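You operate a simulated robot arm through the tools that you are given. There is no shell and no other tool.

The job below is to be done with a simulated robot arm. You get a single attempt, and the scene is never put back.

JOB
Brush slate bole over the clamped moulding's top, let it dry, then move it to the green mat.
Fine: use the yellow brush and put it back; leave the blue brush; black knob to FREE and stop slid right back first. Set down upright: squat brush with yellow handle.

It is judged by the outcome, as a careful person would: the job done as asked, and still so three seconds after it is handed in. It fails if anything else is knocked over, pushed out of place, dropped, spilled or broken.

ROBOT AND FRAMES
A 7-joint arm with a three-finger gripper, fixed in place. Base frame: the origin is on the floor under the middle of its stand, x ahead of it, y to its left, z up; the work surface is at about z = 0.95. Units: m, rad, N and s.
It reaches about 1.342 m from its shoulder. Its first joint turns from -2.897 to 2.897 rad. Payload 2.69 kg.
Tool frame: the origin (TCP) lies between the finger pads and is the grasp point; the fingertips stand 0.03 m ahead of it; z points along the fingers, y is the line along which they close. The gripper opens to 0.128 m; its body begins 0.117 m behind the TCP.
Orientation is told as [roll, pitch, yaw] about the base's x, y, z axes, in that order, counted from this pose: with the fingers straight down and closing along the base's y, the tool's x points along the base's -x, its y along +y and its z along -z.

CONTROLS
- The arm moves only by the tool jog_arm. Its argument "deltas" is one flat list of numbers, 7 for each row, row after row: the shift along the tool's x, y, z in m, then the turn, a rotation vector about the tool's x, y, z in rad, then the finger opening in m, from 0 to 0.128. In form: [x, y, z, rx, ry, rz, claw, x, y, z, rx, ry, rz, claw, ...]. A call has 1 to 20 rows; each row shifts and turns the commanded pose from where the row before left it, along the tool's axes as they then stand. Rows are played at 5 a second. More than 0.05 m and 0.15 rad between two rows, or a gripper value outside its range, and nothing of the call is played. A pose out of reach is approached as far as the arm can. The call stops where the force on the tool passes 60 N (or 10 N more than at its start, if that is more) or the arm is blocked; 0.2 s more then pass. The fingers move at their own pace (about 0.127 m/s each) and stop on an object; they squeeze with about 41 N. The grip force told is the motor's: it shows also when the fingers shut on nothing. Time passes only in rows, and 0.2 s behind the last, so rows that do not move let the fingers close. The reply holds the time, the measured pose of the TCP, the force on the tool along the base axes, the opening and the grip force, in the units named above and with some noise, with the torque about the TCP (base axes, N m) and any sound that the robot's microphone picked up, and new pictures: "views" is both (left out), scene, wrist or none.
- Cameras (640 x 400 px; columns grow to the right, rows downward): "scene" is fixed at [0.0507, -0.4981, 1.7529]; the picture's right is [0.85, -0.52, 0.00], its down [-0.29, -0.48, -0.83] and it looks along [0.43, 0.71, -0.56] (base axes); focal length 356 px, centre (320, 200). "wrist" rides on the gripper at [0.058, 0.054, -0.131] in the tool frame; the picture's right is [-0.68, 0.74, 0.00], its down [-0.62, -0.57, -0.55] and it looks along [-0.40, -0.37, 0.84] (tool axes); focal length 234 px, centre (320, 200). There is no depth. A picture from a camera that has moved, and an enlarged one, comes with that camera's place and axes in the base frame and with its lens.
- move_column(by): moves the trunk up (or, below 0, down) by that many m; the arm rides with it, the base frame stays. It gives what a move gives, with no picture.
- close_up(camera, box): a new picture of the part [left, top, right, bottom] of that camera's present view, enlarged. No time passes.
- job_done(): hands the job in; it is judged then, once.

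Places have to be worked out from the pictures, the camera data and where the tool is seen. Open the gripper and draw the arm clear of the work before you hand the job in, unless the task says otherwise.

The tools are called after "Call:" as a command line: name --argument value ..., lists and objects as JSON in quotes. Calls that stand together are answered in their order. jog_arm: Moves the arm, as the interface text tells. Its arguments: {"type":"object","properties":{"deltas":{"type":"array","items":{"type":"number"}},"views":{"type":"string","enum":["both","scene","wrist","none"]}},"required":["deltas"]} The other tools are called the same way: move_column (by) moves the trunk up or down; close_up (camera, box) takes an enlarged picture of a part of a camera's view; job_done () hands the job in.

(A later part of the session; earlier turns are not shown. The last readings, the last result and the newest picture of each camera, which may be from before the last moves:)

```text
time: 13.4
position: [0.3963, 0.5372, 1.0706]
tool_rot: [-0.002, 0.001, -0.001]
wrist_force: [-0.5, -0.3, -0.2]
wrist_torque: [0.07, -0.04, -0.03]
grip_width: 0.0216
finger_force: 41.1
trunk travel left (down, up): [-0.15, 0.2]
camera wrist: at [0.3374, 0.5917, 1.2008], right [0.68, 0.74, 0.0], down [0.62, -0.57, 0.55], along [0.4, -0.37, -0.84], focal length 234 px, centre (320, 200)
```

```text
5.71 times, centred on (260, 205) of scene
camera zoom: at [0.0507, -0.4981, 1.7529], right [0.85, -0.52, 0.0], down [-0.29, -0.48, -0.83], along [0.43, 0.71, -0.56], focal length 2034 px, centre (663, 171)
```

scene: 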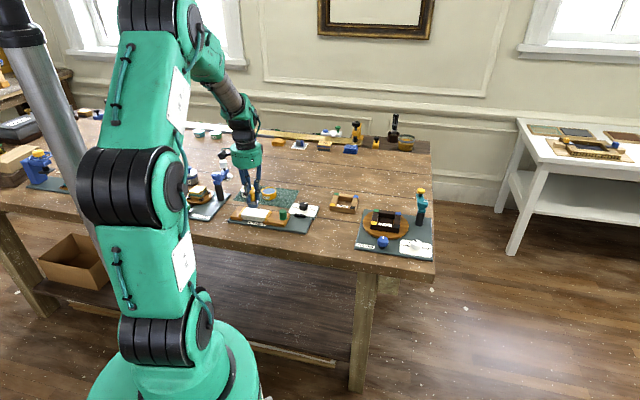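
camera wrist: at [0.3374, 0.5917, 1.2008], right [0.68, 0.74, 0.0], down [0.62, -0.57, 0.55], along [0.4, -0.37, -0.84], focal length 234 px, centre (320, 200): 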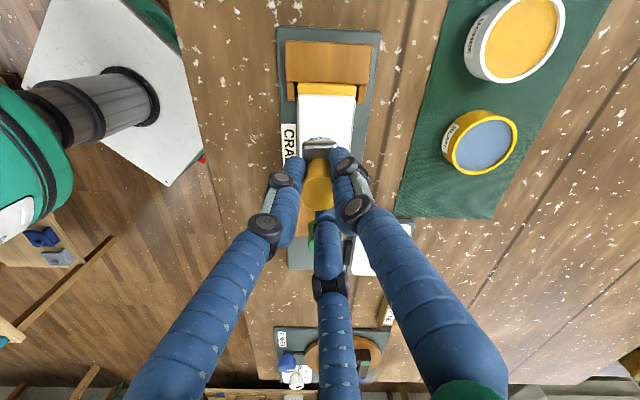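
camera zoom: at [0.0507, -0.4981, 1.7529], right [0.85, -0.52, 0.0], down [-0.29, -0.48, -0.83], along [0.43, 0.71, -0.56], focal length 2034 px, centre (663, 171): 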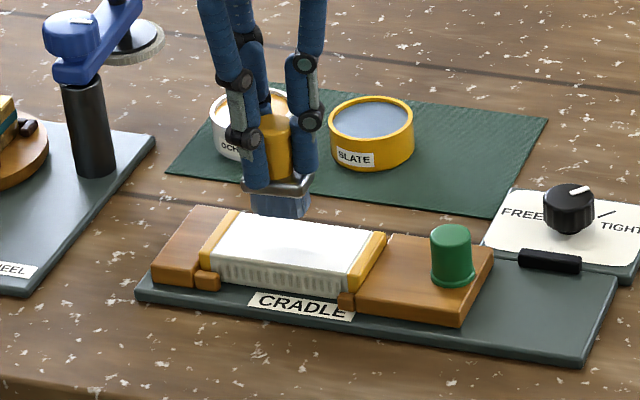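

The bristles are centred on the tool and the moulding's centreline lies about 3 mm further back than assumed, so I take its centre as (0.400, 0.5415). I'll move over the left end of an inner lane and lower to TCP z ≈ 1.04, watching for contact.

Call:
jog_arm --deltas '[0.0117, 0.01, 0, 0, 0, 0, 0.01, 0.0117, 0.0099, 0, 0, 0, 0, 0.01, 0, 0, 0.015, 0, 0, 0, 0.01, 0, 0, 0.012, 0, 0, 0, 0.01, 0, 0, 0.003, 0, 0, 0, 0.01, 0, 0, 0, 0, 0, 0, 0.01]' --views "both"

Call:
close_up --camera "scene" --box '[220, 180, 290, 240]'

Call:
close_up --camera "wrist" --box '[240, 80, 400, 200]'

```text
time: 14.8
position: [0.3745, 0.5598, 1.0413]
tool_rot: [0.001, 0.0, 0.002]
wrist_force: [-1.4, -0.2, 3.4]
wrist_torque: [0.04, 0.05, 0.02]
grip_width: 0.0219
finger_force: 41.0
trunk travel left (down, up): [-0.15, 0.2]
camera wrist: at [0.3156, 0.6123, 1.1717], right [0.68, 0.74, 0.0], down [0.62, -0.57, 0.55], along [0.4, -0.37, -0.84], focal length 234 px, centre (320, 200)
```

scene: 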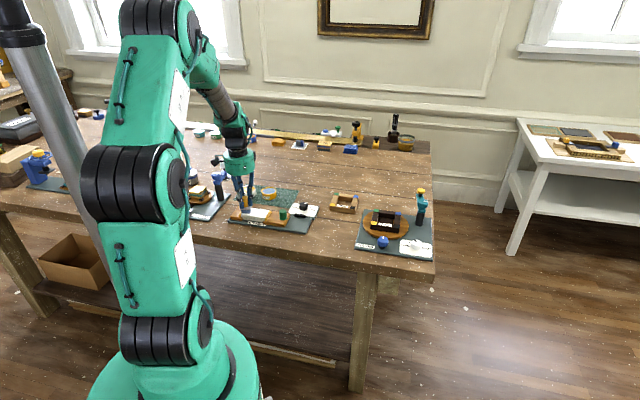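
wrist: 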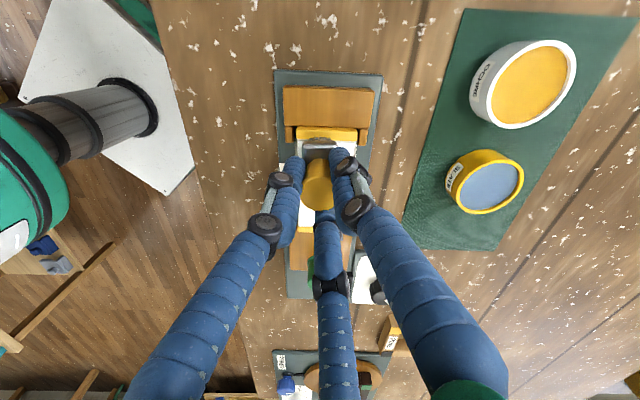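

```text
6.67 times, centred on (255, 210) of scene
camera zoom: at [0.0507, -0.4981, 1.7529], right [0.85, -0.52, 0.0], down [-0.29, -0.48, -0.83], along [0.43, 0.71, -0.56], focal length 2373 px, centre (753, 133)
```

zoom: 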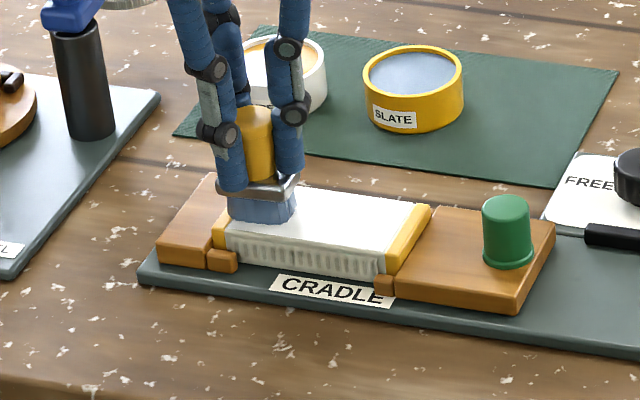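

```text
3.33 times, centred on (320, 140) of wrist
camera zoom: at [0.3156, 0.6123, 1.1717], right [0.68, 0.74, 0.0], down [0.62, -0.57, 0.55], along [0.4, -0.37, -0.84], focal length 781 px, centre (320, 400)
```

zoom: 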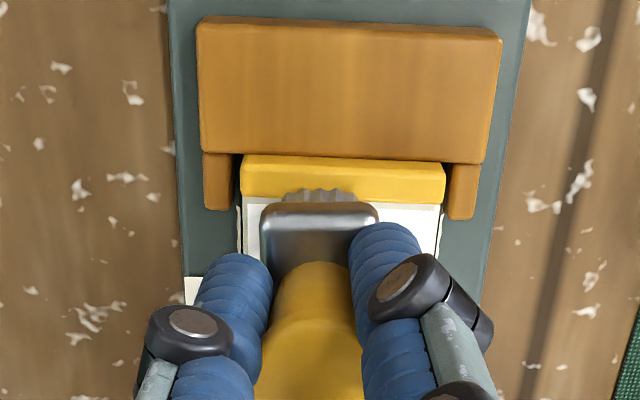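

Light contact (3.4 N) at TCP z ≈ 1.041, so the top is at about 0.982 and the alignment matches my lane plan. I'll press slightly more and make the first stroke to the right along this lane.

Call:
jog_arm --deltas '[0, 0, 0.0015, 0, 0, 0, 0.01, -0.00849, -0.00849, 0, 0, 0, 0, 0.01, -0.00849, -0.00849, 0, 0, 0, 0, 0.01, -0.00849, -0.00849, 0, 0, 0, 0, 0.01, -0.00849, -0.00849, 0, 0, 0, 0, 0.01, -0.00849, -0.00849, 0, 0, 0, 0, 0.01, 0, 0, 0, 0, 0, 0, 0.01]' --views "both"

Call:
close_up --camera "scene" --box '[220, 180, 290, 240]'

Call:
close_up --camera "wrist" --box '[240, 40, 400, 180]'

```text
time: 16.4
position: [0.4179, 0.5181, 1.04]
tool_rot: [0.003, -0.001, 0.0]
wrist_force: [-1.7, 4.0, 23.2]
wrist_torque: [0.21, 0.16, -0.02]
grip_width: 0.0219
finger_force: 40.7
trunk travel left (down, up): [-0.15, 0.2]
camera wrist: at [0.3588, 0.5705, 1.1712], right [0.68, 0.74, 0.0], down [0.61, -0.57, 0.55], along [0.41, -0.37, -0.84], focal length 234 px, centre (320, 200)
```

scene: 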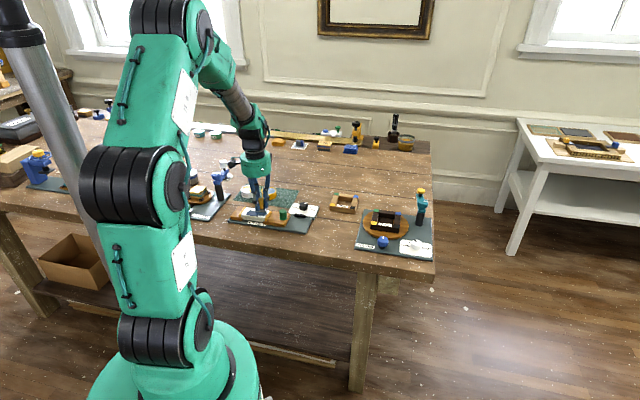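
wrist: 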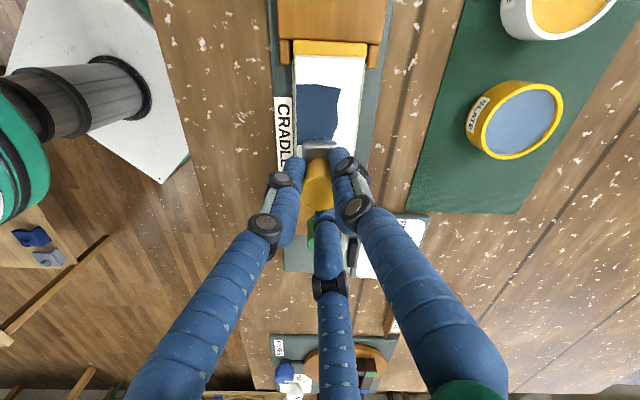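

```text
6.67 times, centred on (255, 210) of scene
camera zoom: at [0.0507, -0.4981, 1.7529], right [0.85, -0.52, 0.0], down [-0.29, -0.48, -0.83], along [0.43, 0.71, -0.56], focal length 2373 px, centre (753, 133)
```

zoom: 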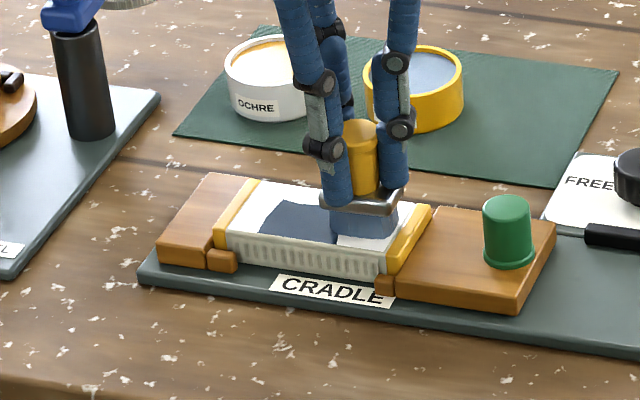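

```text
2.86 times, centred on (320, 110) of wrist
camera zoom: at [0.3588, 0.5705, 1.1712], right [0.68, 0.74, 0.0], down [0.61, -0.57, 0.55], along [0.41, -0.37, -0.84], focal length 669 px, centre (320, 457)
```

zoom: 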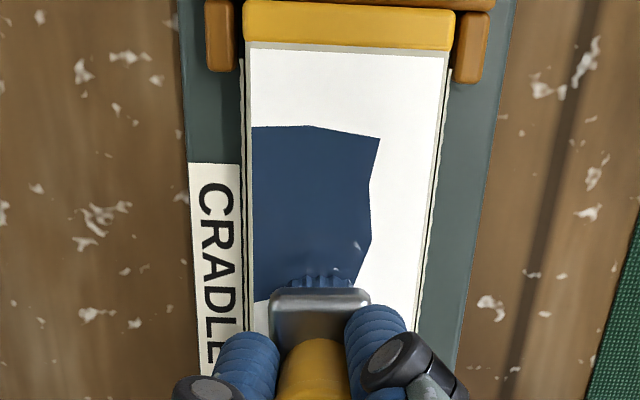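

A slate-blue stroke is appearing, but the force has climbed to 23 N, probably because the bristles are riding onto the slightly higher yellow end cap. I'll lift off and look at what was actually painted.

Call:
jog_arm --deltas '[0, 0, -0.003, 0, 0, 0, 0.01, 0.00849, 0.00849, -0.02, 0, 0, 0, 0.01, 0.01, 0.01, -0.02, 0, 0, 0, 0.01, 0.015, 0.015, 0, 0, 0, 0, 0.01, 0.015, 0.015, 0, 0, 0, 0, 0.01, 0, 0, 0, 0, 0, 0, 0.01]' --views "both"

Call:
close_up --camera "scene" --box '[220, 180, 290, 240]'

Call:
close_up --camera "wrist" --box '[240, 80, 400, 220]'

```text
time: 17.8
position: [0.3685, 0.5666, 1.0832]
tool_rot: [-0.002, 0.0, -0.001]
wrist_force: [0.0, 0.6, -0.8]
wrist_torque: [-0.01, -0.02, -0.01]
grip_width: 0.0215
finger_force: 41.2
trunk travel left (down, up): [-0.15, 0.2]
camera wrist: at [0.3095, 0.6192, 1.2137], right [0.68, 0.74, 0.0], down [0.62, -0.57, 0.55], along [0.4, -0.37, -0.84], focal length 234 px, centre (320, 200)
```

scene: 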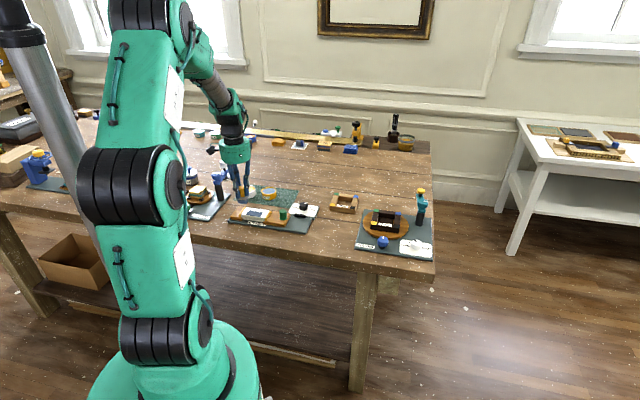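
wrist: 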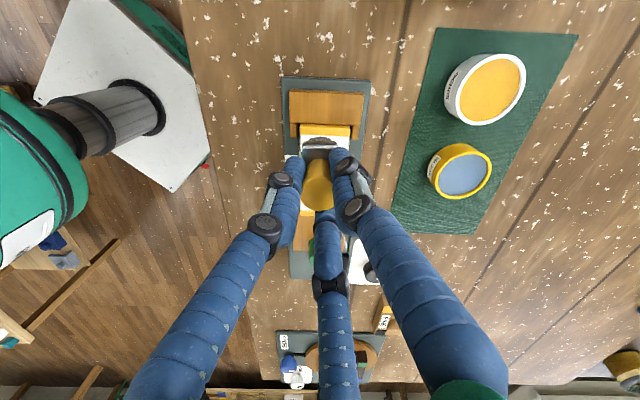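

```text
6.67 times, centred on (255, 210) of scene
camera zoom: at [0.0507, -0.4981, 1.7529], right [0.85, -0.52, 0.0], down [-0.29, -0.48, -0.83], along [0.43, 0.71, -0.56], focal length 2373 px, centre (753, 133)
```

zoom: 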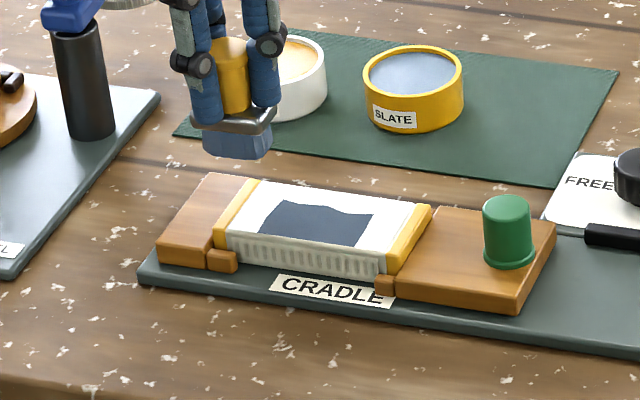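

```text
2.86 times, centred on (320, 150) of wrist
camera zoom: at [0.3095, 0.6192, 1.2137], right [0.68, 0.74, 0.0], down [0.62, -0.57, 0.55], along [0.4, -0.37, -0.84], focal length 669 px, centre (320, 343)
```

zoom: 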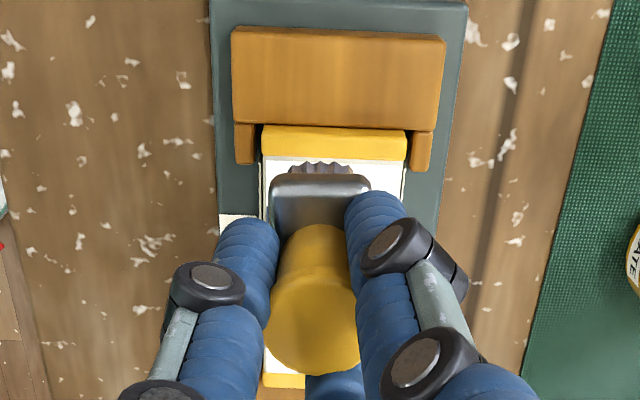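

The stroke covered only the middle part of the front half. I'll enlarge the bristles to see whether the brush still carries bole.

Call:
close_up --camera "scene" --box '[238, 185, 268, 210]'

Call:
close_up --camera "wrist" --box '[290, 120, 350, 165]'

Call:
close_up --camera "scene" --box '[235, 200, 285, 230]'

```text
16.00 times, centred on (253, 198) of scene
camera zoom: at [0.0507, -0.4981, 1.7529], right [0.85, -0.52, 0.0], down [-0.29, -0.48, -0.83], along [0.43, 0.71, -0.56], focal length 5696 px, centre (1392, 240)
```

zoom: 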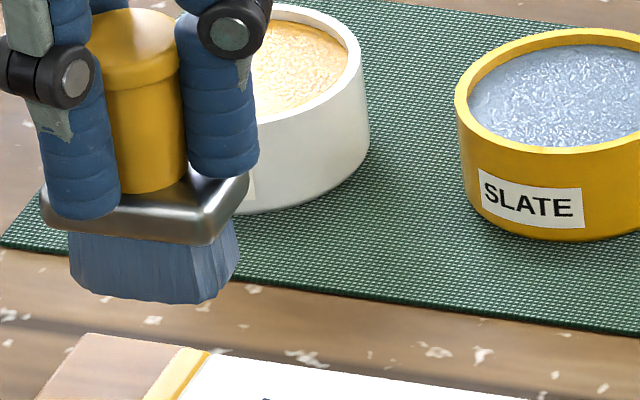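

```text
8.89 times, centred on (320, 142) of wrist
camera zoom: at [0.3095, 0.6192, 1.2137], right [0.68, 0.74, 0.0], down [0.62, -0.57, 0.55], along [0.4, -0.37, -0.84], focal length 2082 px, centre (320, 711)
```

zoom: 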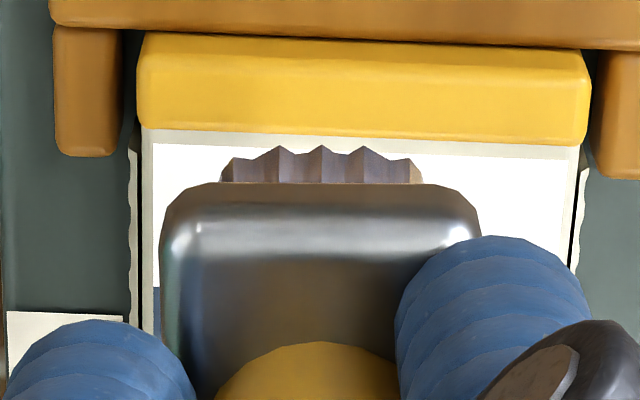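

```text
12.80 times, centred on (260, 215) of scene
camera zoom: at [0.0507, -0.4981, 1.7529], right [0.85, -0.52, 0.0], down [-0.29, -0.48, -0.83], along [0.43, 0.71, -0.56], focal length 4556 px, centre (1088, 8)
```

zoom: 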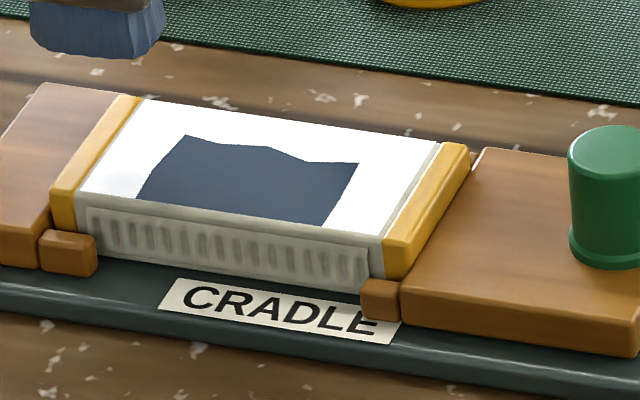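

The bristles still carry slate. I'll lay the next lane on the back half (offset +11 mm), first settling to a light steady pressure at the left end before stroking.

Call:
jog_arm --deltas '[-0.015, 0.0084, 0, 0, 0, 0, 0.01, 0, 0, 0.02, 0, 0, 0, 0.01, 0, 0, 0.018, 0, 0, 0, 0.01, 0, 0, 0.0035, 0, 0, 0, 0.01, 0, 0, 0.0005, 0, 0, 0, 0.01, 0, 0, 0, 0, 0, 0, 0.01]' --views "wrist"

Call:
close_up --camera "wrist" --box '[240, 80, 400, 200]'

Call:
close_up --camera "scene" --box '[230, 185, 290, 230]'

```text
time: 19.2
position: [0.3839, 0.573, 1.0412]
tool_rot: [0.001, -0.001, 0.0]
wrist_force: [-0.3, -0.5, -0.4]
wrist_torque: [0.01, -0.03, 0.0]
grip_width: 0.0218
finger_force: 41.3
trunk travel left (down, up): [-0.15, 0.2]
camera wrist: at [0.3255, 0.6269, 1.1715], right [0.68, 0.74, 0.0], down [0.62, -0.57, 0.55], along [0.4, -0.37, -0.84], focal length 234 px, centre (320, 200)
```

wrist: 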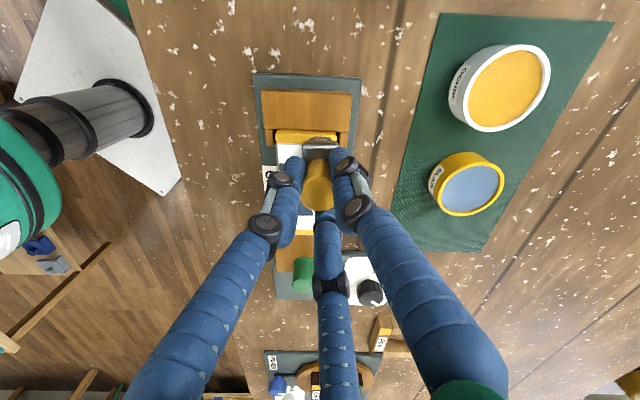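

```text
3.33 times, centred on (320, 140) of wrist
camera zoom: at [0.3255, 0.6269, 1.1715], right [0.68, 0.74, 0.0], down [0.62, -0.57, 0.55], along [0.4, -0.37, -0.84], focal length 781 px, centre (320, 400)
```

zoom: 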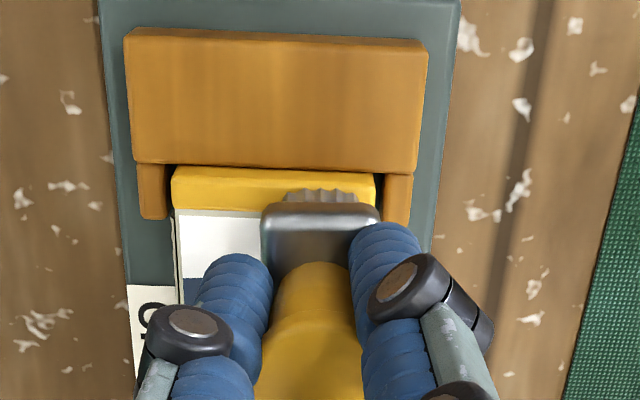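

```text
8.89 times, centred on (260, 208) of scene
camera zoom: at [0.0507, -0.4981, 1.7529], right [0.85, -0.52, 0.0], down [-0.29, -0.48, -0.83], along [0.43, 0.71, -0.56], focal length 3164 px, centre (853, 133)
```

zoom: 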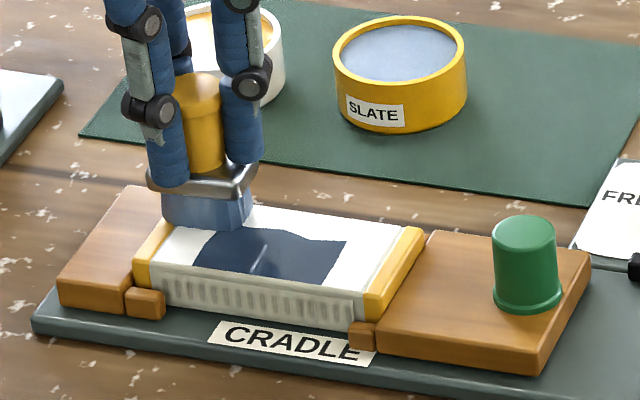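

No contact yet here, so the brush may have slid slightly in the grip. I'll lower in 1 mm steps until a light force appears.

Call:
jog_arm --deltas '[0, 0, 0.001, 0, 0, 0, 0.01, 0, 0, 0, 0, 0, 0, 0.01]' --views "none"

Call:
jog_arm --deltas '[0, 0, 0.001, 0, 0, 0, 0.01, 0, 0, 0, 0, 0, 0, 0.01]' --views "none"

```text
time: 19.8
position: [0.3842, 0.5738, 1.0407]
tool_rot: [0.001, 0.001, -0.002]
wrist_force: [0.2, -0.4, 6.6]
wrist_torque: [-0.08, -0.01, 0.0]
grip_width: 0.0218
finger_force: 41.1
trunk travel left (down, up): [-0.15, 0.2]
```

```text
time: 20.4
position: [0.3842, 0.5734, 1.0409]
tool_rot: [-0.001, -0.002, 0.0]
wrist_force: [0.0, -1.5, 18.8]
wrist_torque: [-0.17, 0.01, 0.07]
grip_width: 0.0217
finger_force: 41.5
trunk travel left (down, up): [-0.15, 0.2]
```

Contact stiffness is about 12 N/mm and I'm at 19 N now; I'll ease back slightly to about 10 N and stroke to the right.

Call:
jog_arm --deltas '[0, 0, -0.0006, 0, 0, 0, 0.01, -0.00801, -0.00801, 0, 0, 0, 0, 0.01, -0.00801, -0.00801, 0, 0, 0, 0, 0.01, -0.00801, -0.00801, 0, 0, 0, 0, 0.01, -0.00801, -0.00801, 0, 0, 0, 0, 0.01, -0.00801, -0.00801, 0, 0, 0, 0, 0.01, -0.00801, -0.00801, 0, 0, 0, 0, 0.01, 0, 0, 0, 0, 0, 0, 0.01]' --views "wrist"

Call:
close_up --camera "wrist" --box '[200, 20, 400, 180]'

Call:
close_up --camera "scene" --box '[230, 185, 290, 230]'

```text
time: 22.2
position: [0.434, 0.5256, 1.0409]
tool_rot: [0.002, -0.004, 0.0]
wrist_force: [-3.1, 5.6, 31.0]
wrist_torque: [0.24, 0.26, 0.02]
grip_width: 0.0217
finger_force: 40.9
trunk travel left (down, up): [-0.15, 0.2]
camera wrist: at [0.3731, 0.5793, 1.1707], right [0.68, 0.74, 0.0], down [0.61, -0.57, 0.55], along [0.41, -0.37, -0.84], focal length 234 px, centre (320, 200)
```

wrist: 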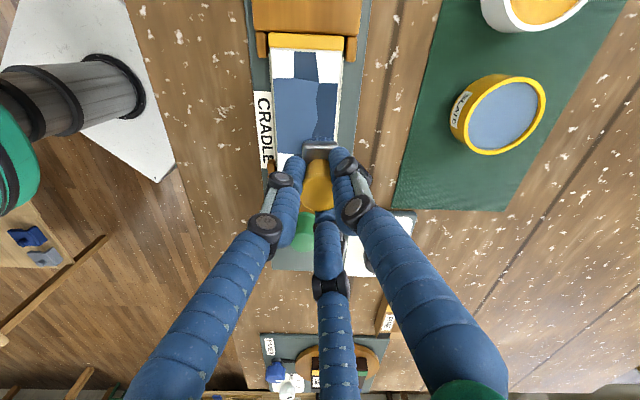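

```text
2.50 times, centred on (300, 100) of wrist
camera zoom: at [0.3731, 0.5793, 1.1707], right [0.68, 0.74, 0.0], down [0.61, -0.57, 0.55], along [0.41, -0.37, -0.84], focal length 585 px, centre (370, 450)
```

zoom: 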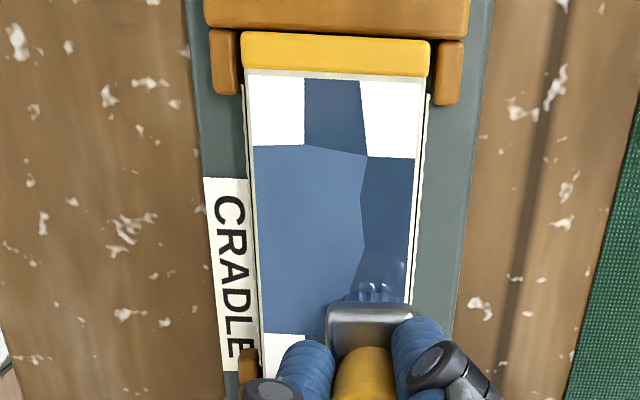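

```text
8.89 times, centred on (260, 208) of scene
camera zoom: at [0.0507, -0.4981, 1.7529], right [0.85, -0.52, 0.0], down [-0.29, -0.48, -0.83], along [0.43, 0.71, -0.56], focal length 3164 px, centre (853, 133)
```

zoom: 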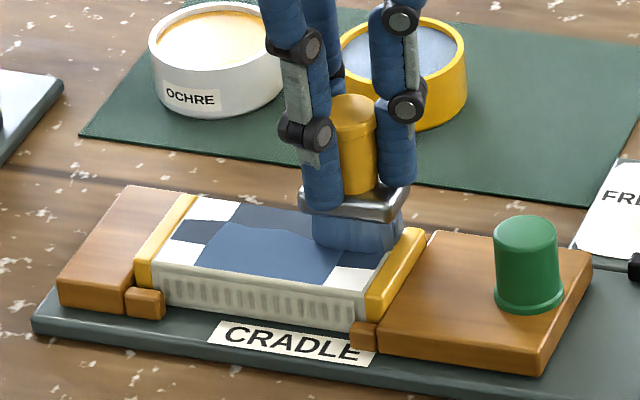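

The slate goes on in a coarse patchwork that fills in with repeated rubbing: the middle cells are covered, the ends need more passes. Force rose to 31 N at the right end, so I'll ease up about 1.4 mm, scrub the right end of this lane and stroke back left.

Call:
jog_arm --deltas '[0, 0, -0.0014, 0, 0, 0, 0.01, 0.00778, 0.00778, 0, 0, 0, 0, 0.01, 0.00778, 0.00778, 0, 0, 0, 0, 0.01, -0.00849, -0.00849, 0, 0, 0, 0, 0.01, -0.00849, -0.00849, 0, 0, 0, 0, 0.01, 0.00849, 0.00849, 0.0002, 0, 0, 0, 0.01, 0.00849, 0.00849, 0.0002, 0, 0, 0, 0.01, 0.00849, 0.00849, 0.0002, 0, 0, 0, 0.01, 0.00849, 0.00849, 0.0002, 0, 0, 0, 0.01, 0.00849, 0.00849, 0.0002, 0, 0, 0, 0.01, 0.00849, 0.00849, 0, 0, 0, 0, 0.01]' --views "wrist"

Call:
close_up --camera "scene" --box '[230, 185, 290, 230]'

```text
time: 24.6
position: [0.3828, 0.5743, 1.0401]
tool_rot: [-0.001, 0.0, 0.0]
wrist_force: [-1.0, 0.9, 5.5]
wrist_torque: [-0.01, 0.01, 0.03]
grip_width: 0.0217
finger_force: 41.3
trunk travel left (down, up): [-0.15, 0.2]
camera wrist: at [0.3232, 0.6283, 1.171], right [0.68, 0.74, 0.0], down [0.62, -0.57, 0.55], along [0.4, -0.37, -0.84], focal length 234 px, centre (320, 200)
```

wrist: 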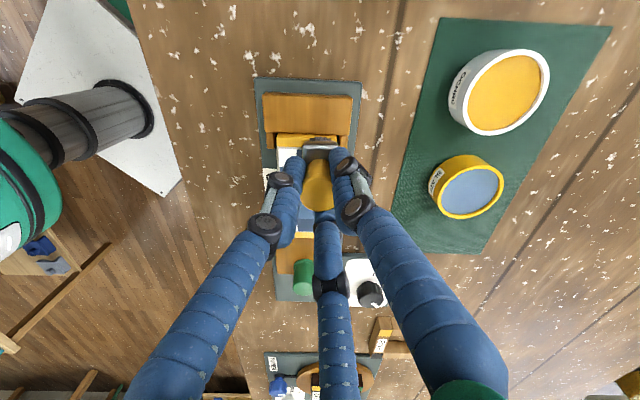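

```text
8.89 times, centred on (260, 208) of scene
camera zoom: at [0.0507, -0.4981, 1.7529], right [0.85, -0.52, 0.0], down [-0.29, -0.48, -0.83], along [0.43, 0.71, -0.56], focal length 3164 px, centre (853, 133)
```

zoom: 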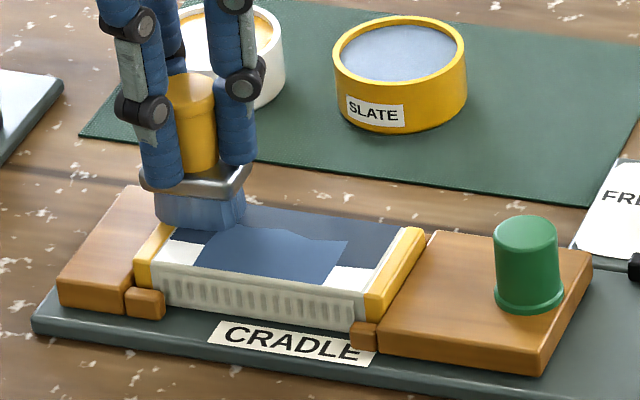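

The right end of the middle and back lanes is now covered. I'll scrub the left end here, then slide across to the front lane (offset −13 mm) and scrub its left end.

Call:
jog_arm --deltas '[0, 0, 0.0004, 0, 0, 0, 0.01, -0.00849, -0.00849, 0, 0, 0, 0, 0.01, -0.00849, -0.00849, 0, 0, 0, 0, 0.01, 0.00849, 0.00849, 0, 0, 0, 0, 0.01, 0.00849, 0.00849, 0, 0, 0, 0, 0.01, 0.00849, -0.00849, 0, 0, 0, 0, 0.01, 0.00849, -0.00849, 0, 0, 0, 0, 0.01, -0.00849, -0.00849, 0, 0, 0, 0, 0.01, -0.00849, -0.00849, 0, 0, 0, 0, 0.01, 0.00849, 0.00849, 0, 0, 0, 0, 0.01, 0.00849, 0.00849, 0, 0, 0, 0, 0.01]' --views "wrist"

Call:
close_up --camera "scene" --box '[230, 185, 290, 230]'

Call:
close_up --camera "wrist" --box '[240, 80, 400, 200]'

```text
time: 27.0
position: [0.367, 0.5589, 1.0396]
tool_rot: [0.002, 0.001, 0.0]
wrist_force: [-0.1, 0.6, 9.0]
wrist_torque: [-0.02, -0.04, -0.01]
grip_width: 0.022
finger_force: 41.2
trunk travel left (down, up): [-0.15, 0.2]
camera wrist: at [0.306, 0.6113, 1.1707], right [0.68, 0.74, 0.0], down [0.62, -0.57, 0.55], along [0.4, -0.37, -0.84], focal length 234 px, centre (320, 200)
```

wrist: 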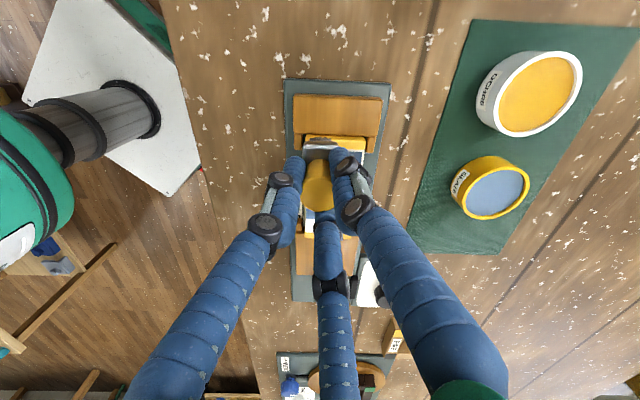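

```text
8.89 times, centred on (260, 208) of scene
camera zoom: at [0.0507, -0.4981, 1.7529], right [0.85, -0.52, 0.0], down [-0.29, -0.48, -0.83], along [0.43, 0.71, -0.56], focal length 3164 px, centre (853, 133)
```

zoom: 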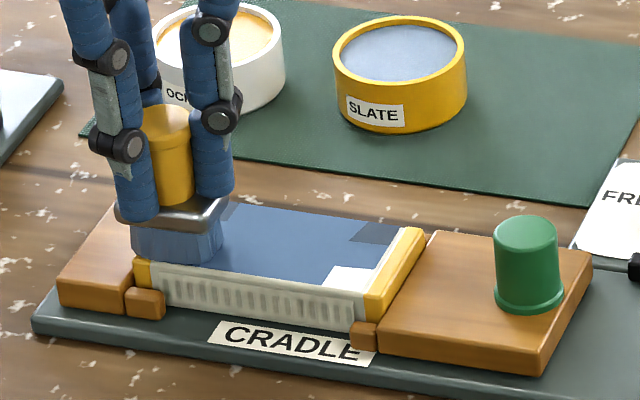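

```text
3.33 times, centred on (320, 140) of wrist
camera zoom: at [0.306, 0.6113, 1.1707], right [0.68, 0.74, 0.0], down [0.62, -0.57, 0.55], along [0.4, -0.37, -0.84], focal length 781 px, centre (320, 400)
```

zoom: 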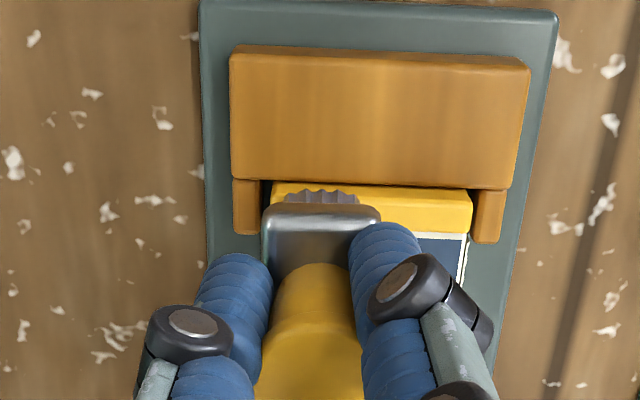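

The left end looks covered; what remains is the front lane's right end. I'll stroke the front lane to the right, easing the height slightly, and scrub the right end.

Call:
jog_arm --deltas '[-0.00849, -0.00849, -0.0002, 0, 0, 0, 0.01, -0.00849, -0.00849, -0.0002, 0, 0, 0, 0.01, -0.00849, -0.00849, -0.0003, 0, 0, 0, 0.01, -0.00849, -0.00849, -0.0003, 0, 0, 0, 0.01, -0.00849, -0.00849, -0.0003, 0, 0, 0, 0.01, -0.00849, -0.00849, -0.0002, 0, 0, 0, 0.01, 0.00849, 0.00849, 0, 0, 0, 0, 0.01, 0.00849, 0.00849, 0, 0, 0, 0, 0.01, -0.00849, -0.00849, 0, 0, 0, 0, 0.01, -0.00849, -0.00849, 0, 0, 0, 0, 0.01, 0.00849, 0.00849, 0, 0, 0, 0, 0.01]' --views "wrist"

Call:
close_up --camera "scene" --box '[230, 185, 290, 230]'

Call:
close_up --camera "wrist" --box '[220, 20, 420, 170]'

```text
time: 29.4
position: [0.4078, 0.5154, 1.0405]
tool_rot: [0.0, 0.001, -0.001]
wrist_force: [-0.2, 0.0, -0.9]
wrist_torque: [0.02, 0.01, 0.0]
grip_width: 0.0215
finger_force: 41.1
trunk travel left (down, up): [-0.15, 0.2]
camera wrist: at [0.3494, 0.5688, 1.171], right [0.68, 0.74, 0.0], down [0.62, -0.57, 0.55], along [0.4, -0.37, -0.84], focal length 234 px, centre (320, 200)
```

wrist: 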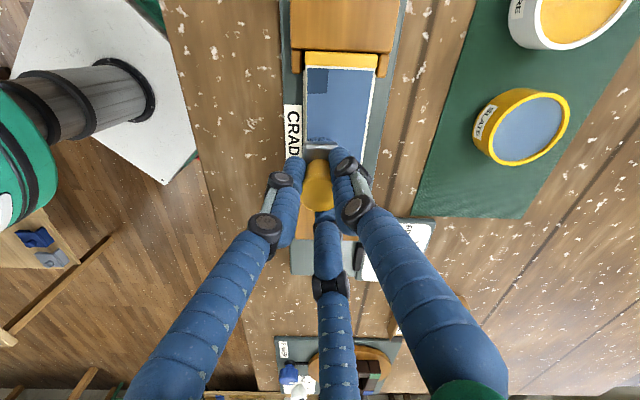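

```text
8.89 times, centred on (260, 208) of scene
camera zoom: at [0.0507, -0.4981, 1.7529], right [0.85, -0.52, 0.0], down [-0.29, -0.48, -0.83], along [0.43, 0.71, -0.56], focal length 3164 px, centre (853, 133)
```

zoom: 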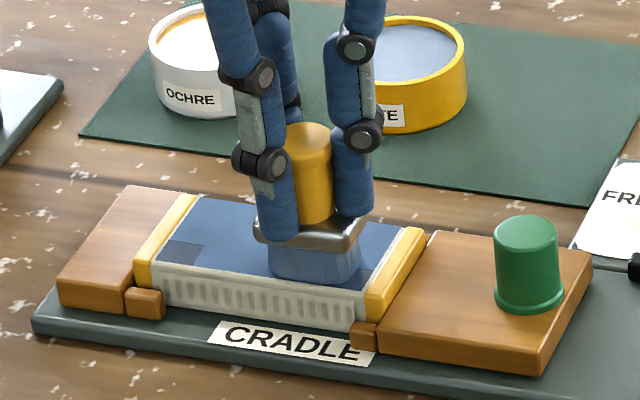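

```text
2.67 times, centred on (320, 95) of wrist
camera zoom: at [0.3494, 0.5688, 1.171], right [0.68, 0.74, 0.0], down [0.62, -0.57, 0.55], along [0.4, -0.37, -0.84], focal length 624 px, centre (320, 480)
```

zoom: 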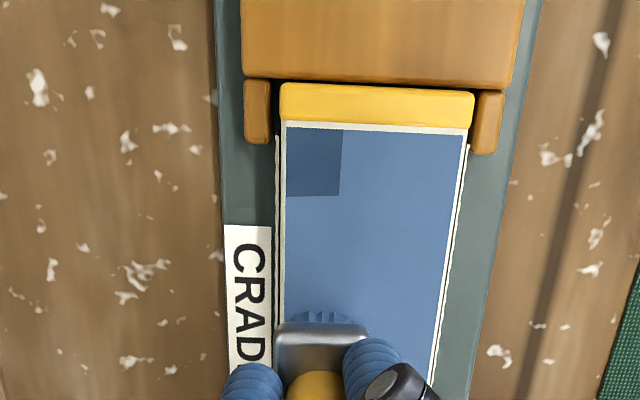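

Left end is fully covered now. I'll lift off and check the right end.

Call:
jog_arm --deltas '[0, 0, -0.02, 0, 0, 0, 0.01, 0, 0, -0.03, 0, 0, 0, 0.01, 0.03, 0.03, -0.01, 0, 0, 0, 0.01, 0.03, 0.03, 0, 0, 0, 0, 0.01, 0, 0, 0, 0, 0, 0, 0.01]' --views "wrist"

Call:
close_up --camera "scene" --box '[230, 185, 290, 230]'

```text
time: 30.6
position: [0.3473, 0.5767, 1.1002]
tool_rot: [-0.002, 0.001, 0.001]
wrist_force: [-0.4, 0.4, -0.9]
wrist_torque: [-0.06, -0.05, 0.03]
grip_width: 0.0217
finger_force: 41.1
trunk travel left (down, up): [-0.15, 0.2]
camera wrist: at [0.2882, 0.63, 1.2309], right [0.68, 0.74, 0.0], down [0.62, -0.57, 0.55], along [0.4, -0.37, -0.84], focal length 234 px, centre (320, 200)
```

wrist: 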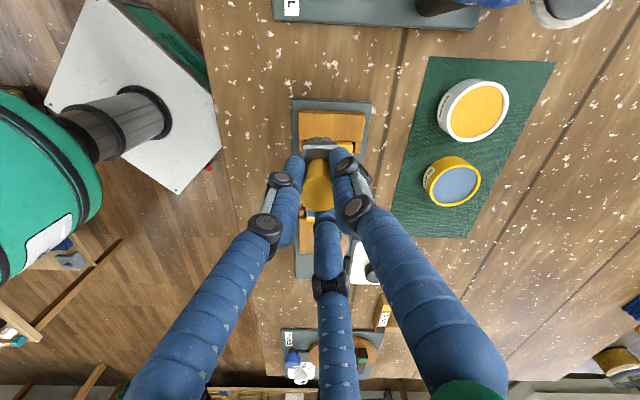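

```text
8.89 times, centred on (260, 208) of scene
camera zoom: at [0.0507, -0.4981, 1.7529], right [0.85, -0.52, 0.0], down [-0.29, -0.48, -0.83], along [0.43, 0.71, -0.56], focal length 3164 px, centre (853, 133)
```

zoom: 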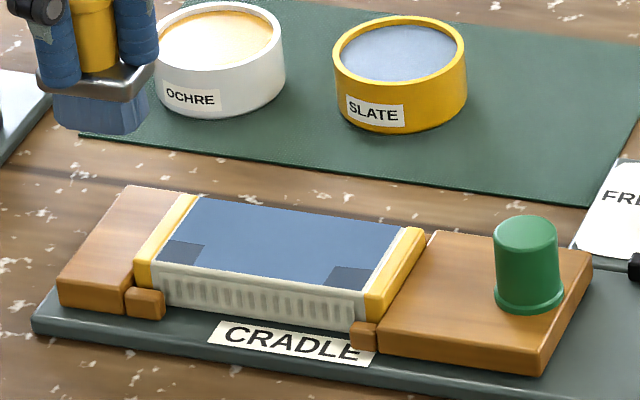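

The whole top is slate now, with only the last two patches still dark and wet. I'll carry the brush back to its home spot (0.589, 0.344) at a safe height and lower it close to the table.

Call:
jog_arm --deltas '[-0.03016, -0.02889, -0.01, 0, 0, 0, 0.01, -0.03016, -0.02889, -0.01, 0, 0, 0, 0.01, -0.03016, -0.02889, 0, 0, 0, 0, 0.01, -0.03016, -0.02889, 0, 0, 0, 0, 0.01, -0.03016, -0.02889, 0, 0, 0, 0, 0.01, -0.03016, -0.02889, 0, 0, 0, 0, 0.01, -0.03016, -0.02889, 0, 0, 0, 0, 0.01, -0.03016, -0.02889, 0, 0, 0, 0, 0.01, 0, 0, 0, 0, 0, 0, 0.01, 0, 0, 0.03, 0, 0, 0, 0.01, 0, 0, 0.03, 0, 0, 0, 0.01, 0, 0, 0.03, 0, 0, 0, 0.01, 0, 0, 0.014, 0, 0, 0, 0.01, 0, 0, 0, 0, 0, 0, 0.01]' --views "both"

Call:
close_up --camera "scene" --box '[290, 160, 370, 240]'

```text
time: 33.6
position: [0.5903, 0.3448, 1.0172]
tool_rot: [0.0, -0.001, 0.0]
wrist_force: [-0.1, -1.1, -0.8]
wrist_torque: [0.0, -0.01, -0.01]
grip_width: 0.022
finger_force: 40.5
trunk travel left (down, up): [-0.15, 0.2]
camera wrist: at [0.5311, 0.3986, 1.1472], right [0.68, 0.74, 0.0], down [0.62, -0.57, 0.55], along [0.4, -0.37, -0.84], focal length 234 px, centre (320, 200)
```

scene: 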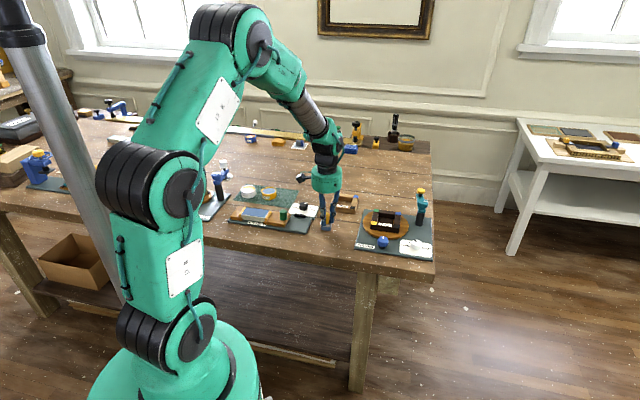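
wrist: 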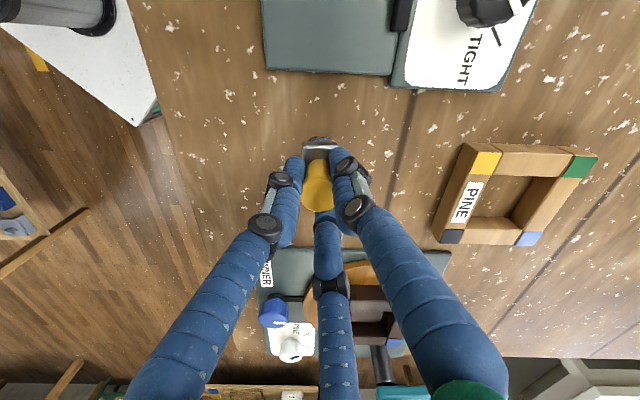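

```text
5.00 times, centred on (330, 200) of scene
camera zoom: at [0.0507, -0.4981, 1.7529], right [0.85, -0.52, 0.0], down [-0.29, -0.48, -0.83], along [0.43, 0.71, -0.56], focal length 1780 px, centre (270, 200)
```

zoom: 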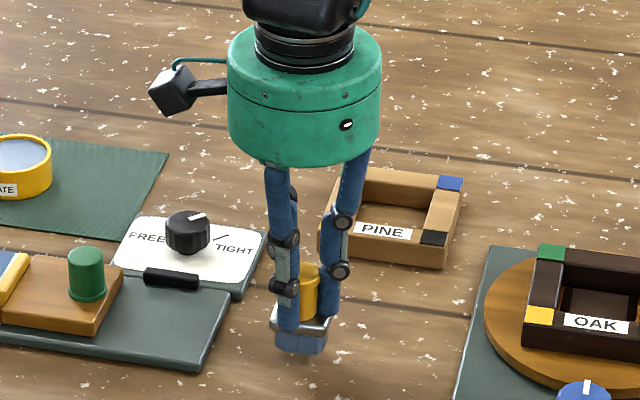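

The brush hangs just above its home spot. I'll lower it gently until it touches the table.

Call:
jog_arm --deltas '[0, 0, 0.004, 0, 0, 0, 0.01, 0, 0, 0.002, 0, 0, 0, 0.01, 0, 0, 0, 0, 0, 0, 0.01]' --views "none"

Call:
jog_arm --deltas '[0, 0, 0.001, 0, 0, 0, 0.01, 0, 0, 0, 0, 0, 0, 0.01]' --views "none"

Call:
jog_arm --deltas '[0, 0, 0.0007, 0, 0, 0, 0.01, 0, 0, 0, 0, 0, 0, 0.01]' --views "none"

```text
time: 34.4
position: [0.5888, 0.3456, 1.0096]
tool_rot: [0.0, -0.001, 0.001]
wrist_force: [-0.4, 0.0, 0.3]
wrist_torque: [0.04, -0.06, 0.02]
grip_width: 0.0217
finger_force: 40.6
trunk travel left (down, up): [-0.15, 0.2]
```

```text
time: 35.0
position: [0.5902, 0.3442, 1.0096]
tool_rot: [-0.001, 0.001, -0.001]
wrist_force: [0.1, -0.5, -0.1]
wrist_torque: [0.0, 0.03, 0.0]
grip_width: 0.0219
finger_force: 41.1
trunk travel left (down, up): [-0.15, 0.2]
```

```text
time: 35.6
position: [0.5895, 0.3458, 1.0092]
tool_rot: [-0.001, 0.0, 0.0]
wrist_force: [-0.3, 1.2, -1.3]
wrist_torque: [0.02, -0.02, -0.01]
grip_width: 0.0219
finger_force: 40.9
trunk travel left (down, up): [-0.15, 0.2]
```

Still no contact (the brush slid up about 1.5 mm in the grip). Continuing down in sub-millimetre steps.

Call:
jog_arm --deltas '[0, 0, 0.0007, 0, 0, 0, 0.01, 0, 0, 0, 0, 0, 0, 0.01]' --views "none"

Call:
jog_arm --deltas '[0, 0, 0.0007, 0, 0, 0, 0.01, 0, 0, 0, 0, 0, 0, 0.01]' --views "none"

```text
time: 36.2
position: [0.5903, 0.3444, 1.0086]
tool_rot: [0.001, 0.001, 0.0]
wrist_force: [-0.5, 0.1, 0.8]
wrist_torque: [0.0, 0.01, 0.01]
grip_width: 0.0218
finger_force: 41.1
trunk travel left (down, up): [-0.15, 0.2]
```

```text
time: 36.8
position: [0.59, 0.3437, 1.0079]
tool_rot: [-0.002, -0.001, 0.002]
wrist_force: [-0.9, -2.4, 6.2]
wrist_torque: [-0.19, 0.03, -0.01]
grip_width: 0.0216
finger_force: 41.0
trunk travel left (down, up): [-0.15, 0.2]
```

The brush is standing on the table (6 N). I'll ease off a touch, open the fingers and rise straight up.

Call:
jog_arm --deltas '[0, 0, -0.0003, 0, 0, 0, 0.01, 0, 0, 0, 0, 0, 0, 0.03, 0, 0, 0, 0, 0, 0, 0.045, 0, 0, 0, 0, 0, 0, 0.07, 0, 0, 0, 0, 0, 0, 0.07, 0, 0, -0.02, 0, 0, 0, 0.07, 0, 0, -0.03, 0, 0, 0, 0.07, 0, 0, -0.04, 0, 0, 0, 0.07, 0, 0, -0.03, 0, 0, 0, 0.07, 0, 0, 0, 0, 0, 0, 0.07]' --views "both"

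Call:
close_up --camera "scene" --box '[290, 180, 370, 240]'

Call:
close_up --camera "scene" --box '[230, 185, 290, 230]'

Call:
close_up --camera "wrist" --box '[240, 0, 480, 160]'

```text
time: 39.0
position: [0.5872, 0.3457, 1.1284]
tool_rot: [0.0, 0.001, 0.0]
wrist_force: [-0.3, -0.4, 0.6]
wrist_torque: [-0.01, 0.01, 0.0]
grip_width: 0.07
finger_force: 0.1
trunk travel left (down, up): [-0.15, 0.2]
camera wrist: at [0.53, 0.3992, 1.2591], right [0.68, 0.74, 0.0], down [0.62, -0.57, 0.55], along [0.4, -0.37, -0.84], focal length 234 px, centre (320, 200)
```

scene: 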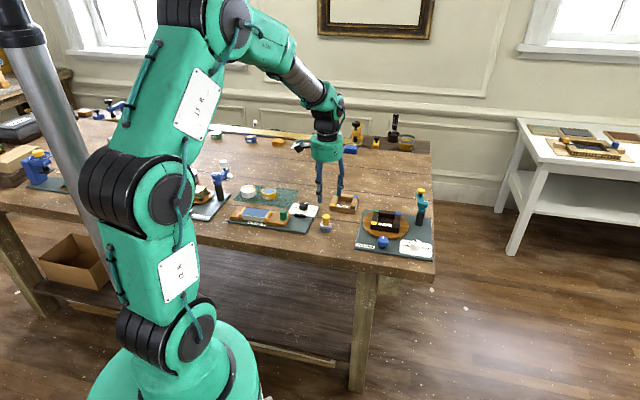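
wrist: 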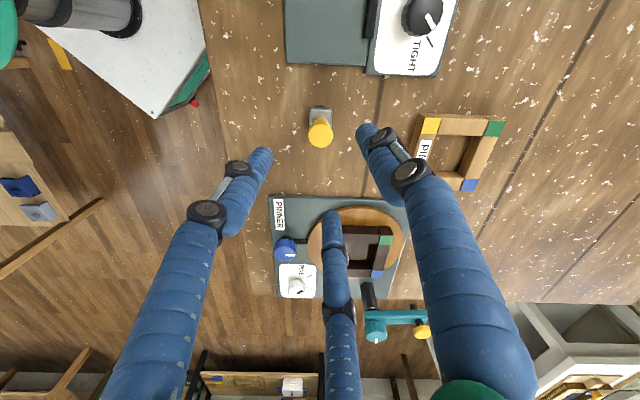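

```text
6.67 times, centred on (330, 210) of scene
camera zoom: at [0.0507, -0.4981, 1.7529], right [0.85, -0.52, 0.0], down [-0.29, -0.48, -0.83], along [0.43, 0.71, -0.56], focal length 2373 px, centre (253, 133)
```

zoom: 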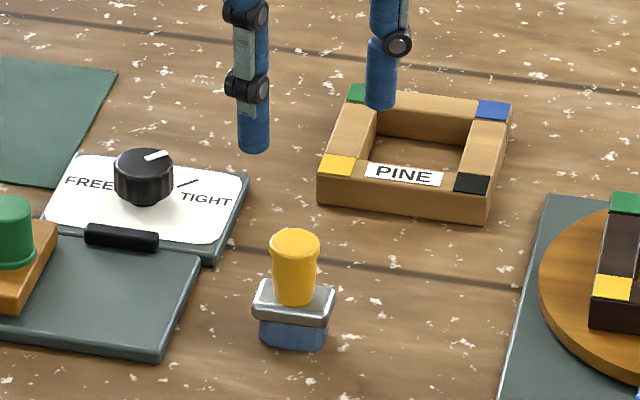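

```text
8.89 times, centred on (260, 208) of scene
camera zoom: at [0.0507, -0.4981, 1.7529], right [0.85, -0.52, 0.0], down [-0.29, -0.48, -0.83], along [0.43, 0.71, -0.56], focal length 3164 px, centre (853, 133)
```

zoom: 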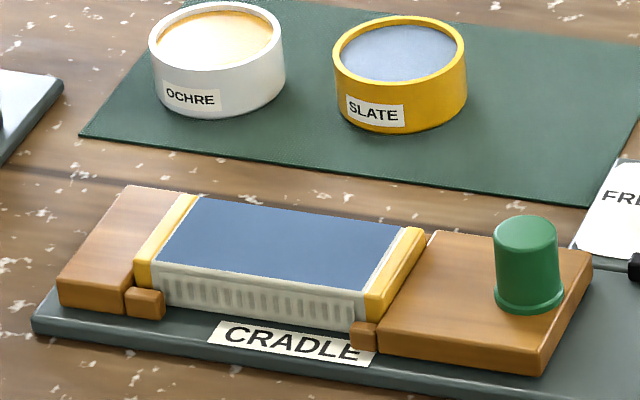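

```text
2.50 times, centred on (360, 80) of wrist
camera zoom: at [0.53, 0.3992, 1.2591], right [0.68, 0.74, 0.0], down [0.62, -0.57, 0.55], along [0.4, -0.37, -0.84], focal length 585 px, centre (220, 500)
```

zoom: 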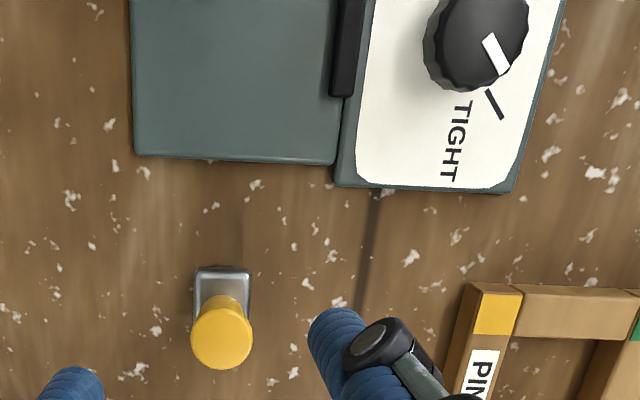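

The brush stands upright at home and the moulding top is uniformly slate and no longer shows dark wet patches. Next is the black knob, judged at about (0.575, 0.488); I'll move above it and look.

Call:
jog_arm --deltas '[0.0035, 0.036, 0, 0, 0, 0, 0.09, 0.0035, 0.036, 0, 0, 0, 0, 0.09, 0.0035, 0.036, 0, 0, 0, 0, 0.09, 0.0035, 0.036, 0, 0, 0, 0, 0.09, 0, 0, 0, 0, 0, 0, 0.09]' --views "both"

Call:
close_up --camera "wrist" --box '[240, 80, 400, 180]'

Call:
close_up --camera "scene" --box '[270, 180, 340, 230]'

```text
time: 40.2
position: [0.577, 0.4903, 1.1274]
tool_rot: [-0.002, 0.0, 0.001]
wrist_force: [-0.6, 0.8, 0.1]
wrist_torque: [-0.08, 0.02, 0.01]
grip_width: 0.0902
finger_force: 0.0
trunk travel left (down, up): [-0.15, 0.2]
camera wrist: at [0.5175, 0.5432, 1.2581], right [0.68, 0.74, 0.0], down [0.62, -0.57, 0.55], along [0.4, -0.37, -0.84], focal length 234 px, centre (320, 200)
```

scene: 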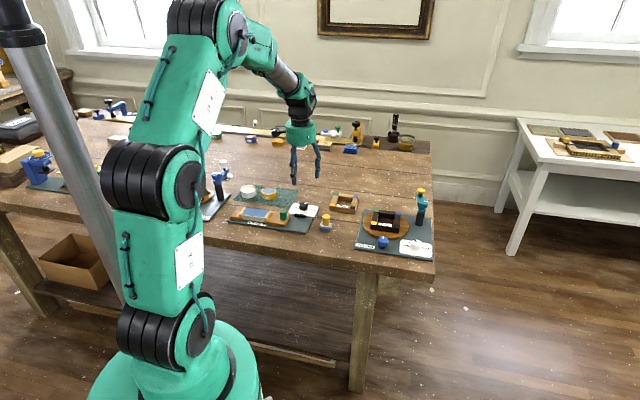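
wrist: 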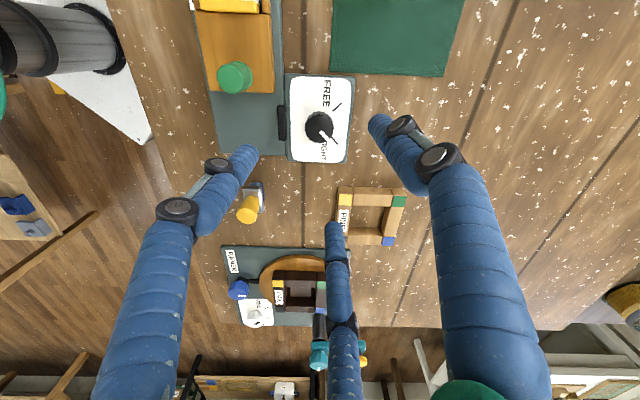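

```text
4.00 times, centred on (320, 130) of wrist
camera zoom: at [0.5175, 0.5432, 1.2581], right [0.68, 0.74, 0.0], down [0.62, -0.57, 0.55], along [0.4, -0.37, -0.84], focal length 937 px, centre (320, 480)
```

zoom: 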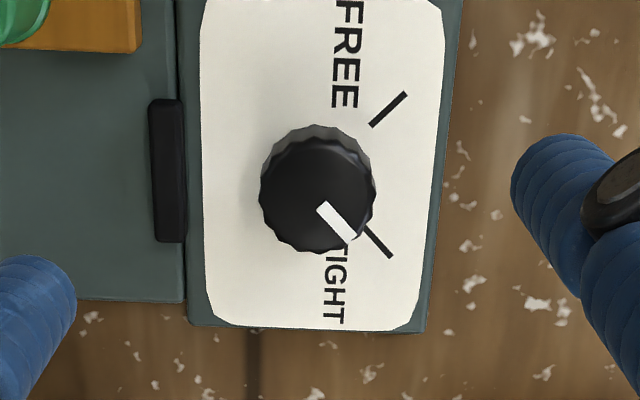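

```text
8.00 times, centred on (305, 205) of scene
camera zoom: at [0.0507, -0.4981, 1.7529], right [0.85, -0.52, 0.0], down [-0.29, -0.48, -0.83], along [0.43, 0.71, -0.56], focal length 2848 px, centre (440, 160)
```

zoom: 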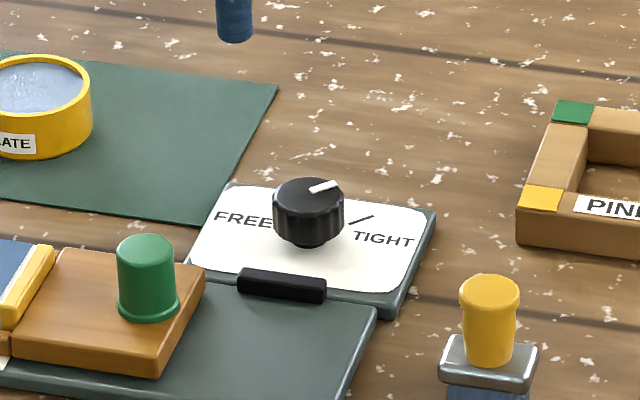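

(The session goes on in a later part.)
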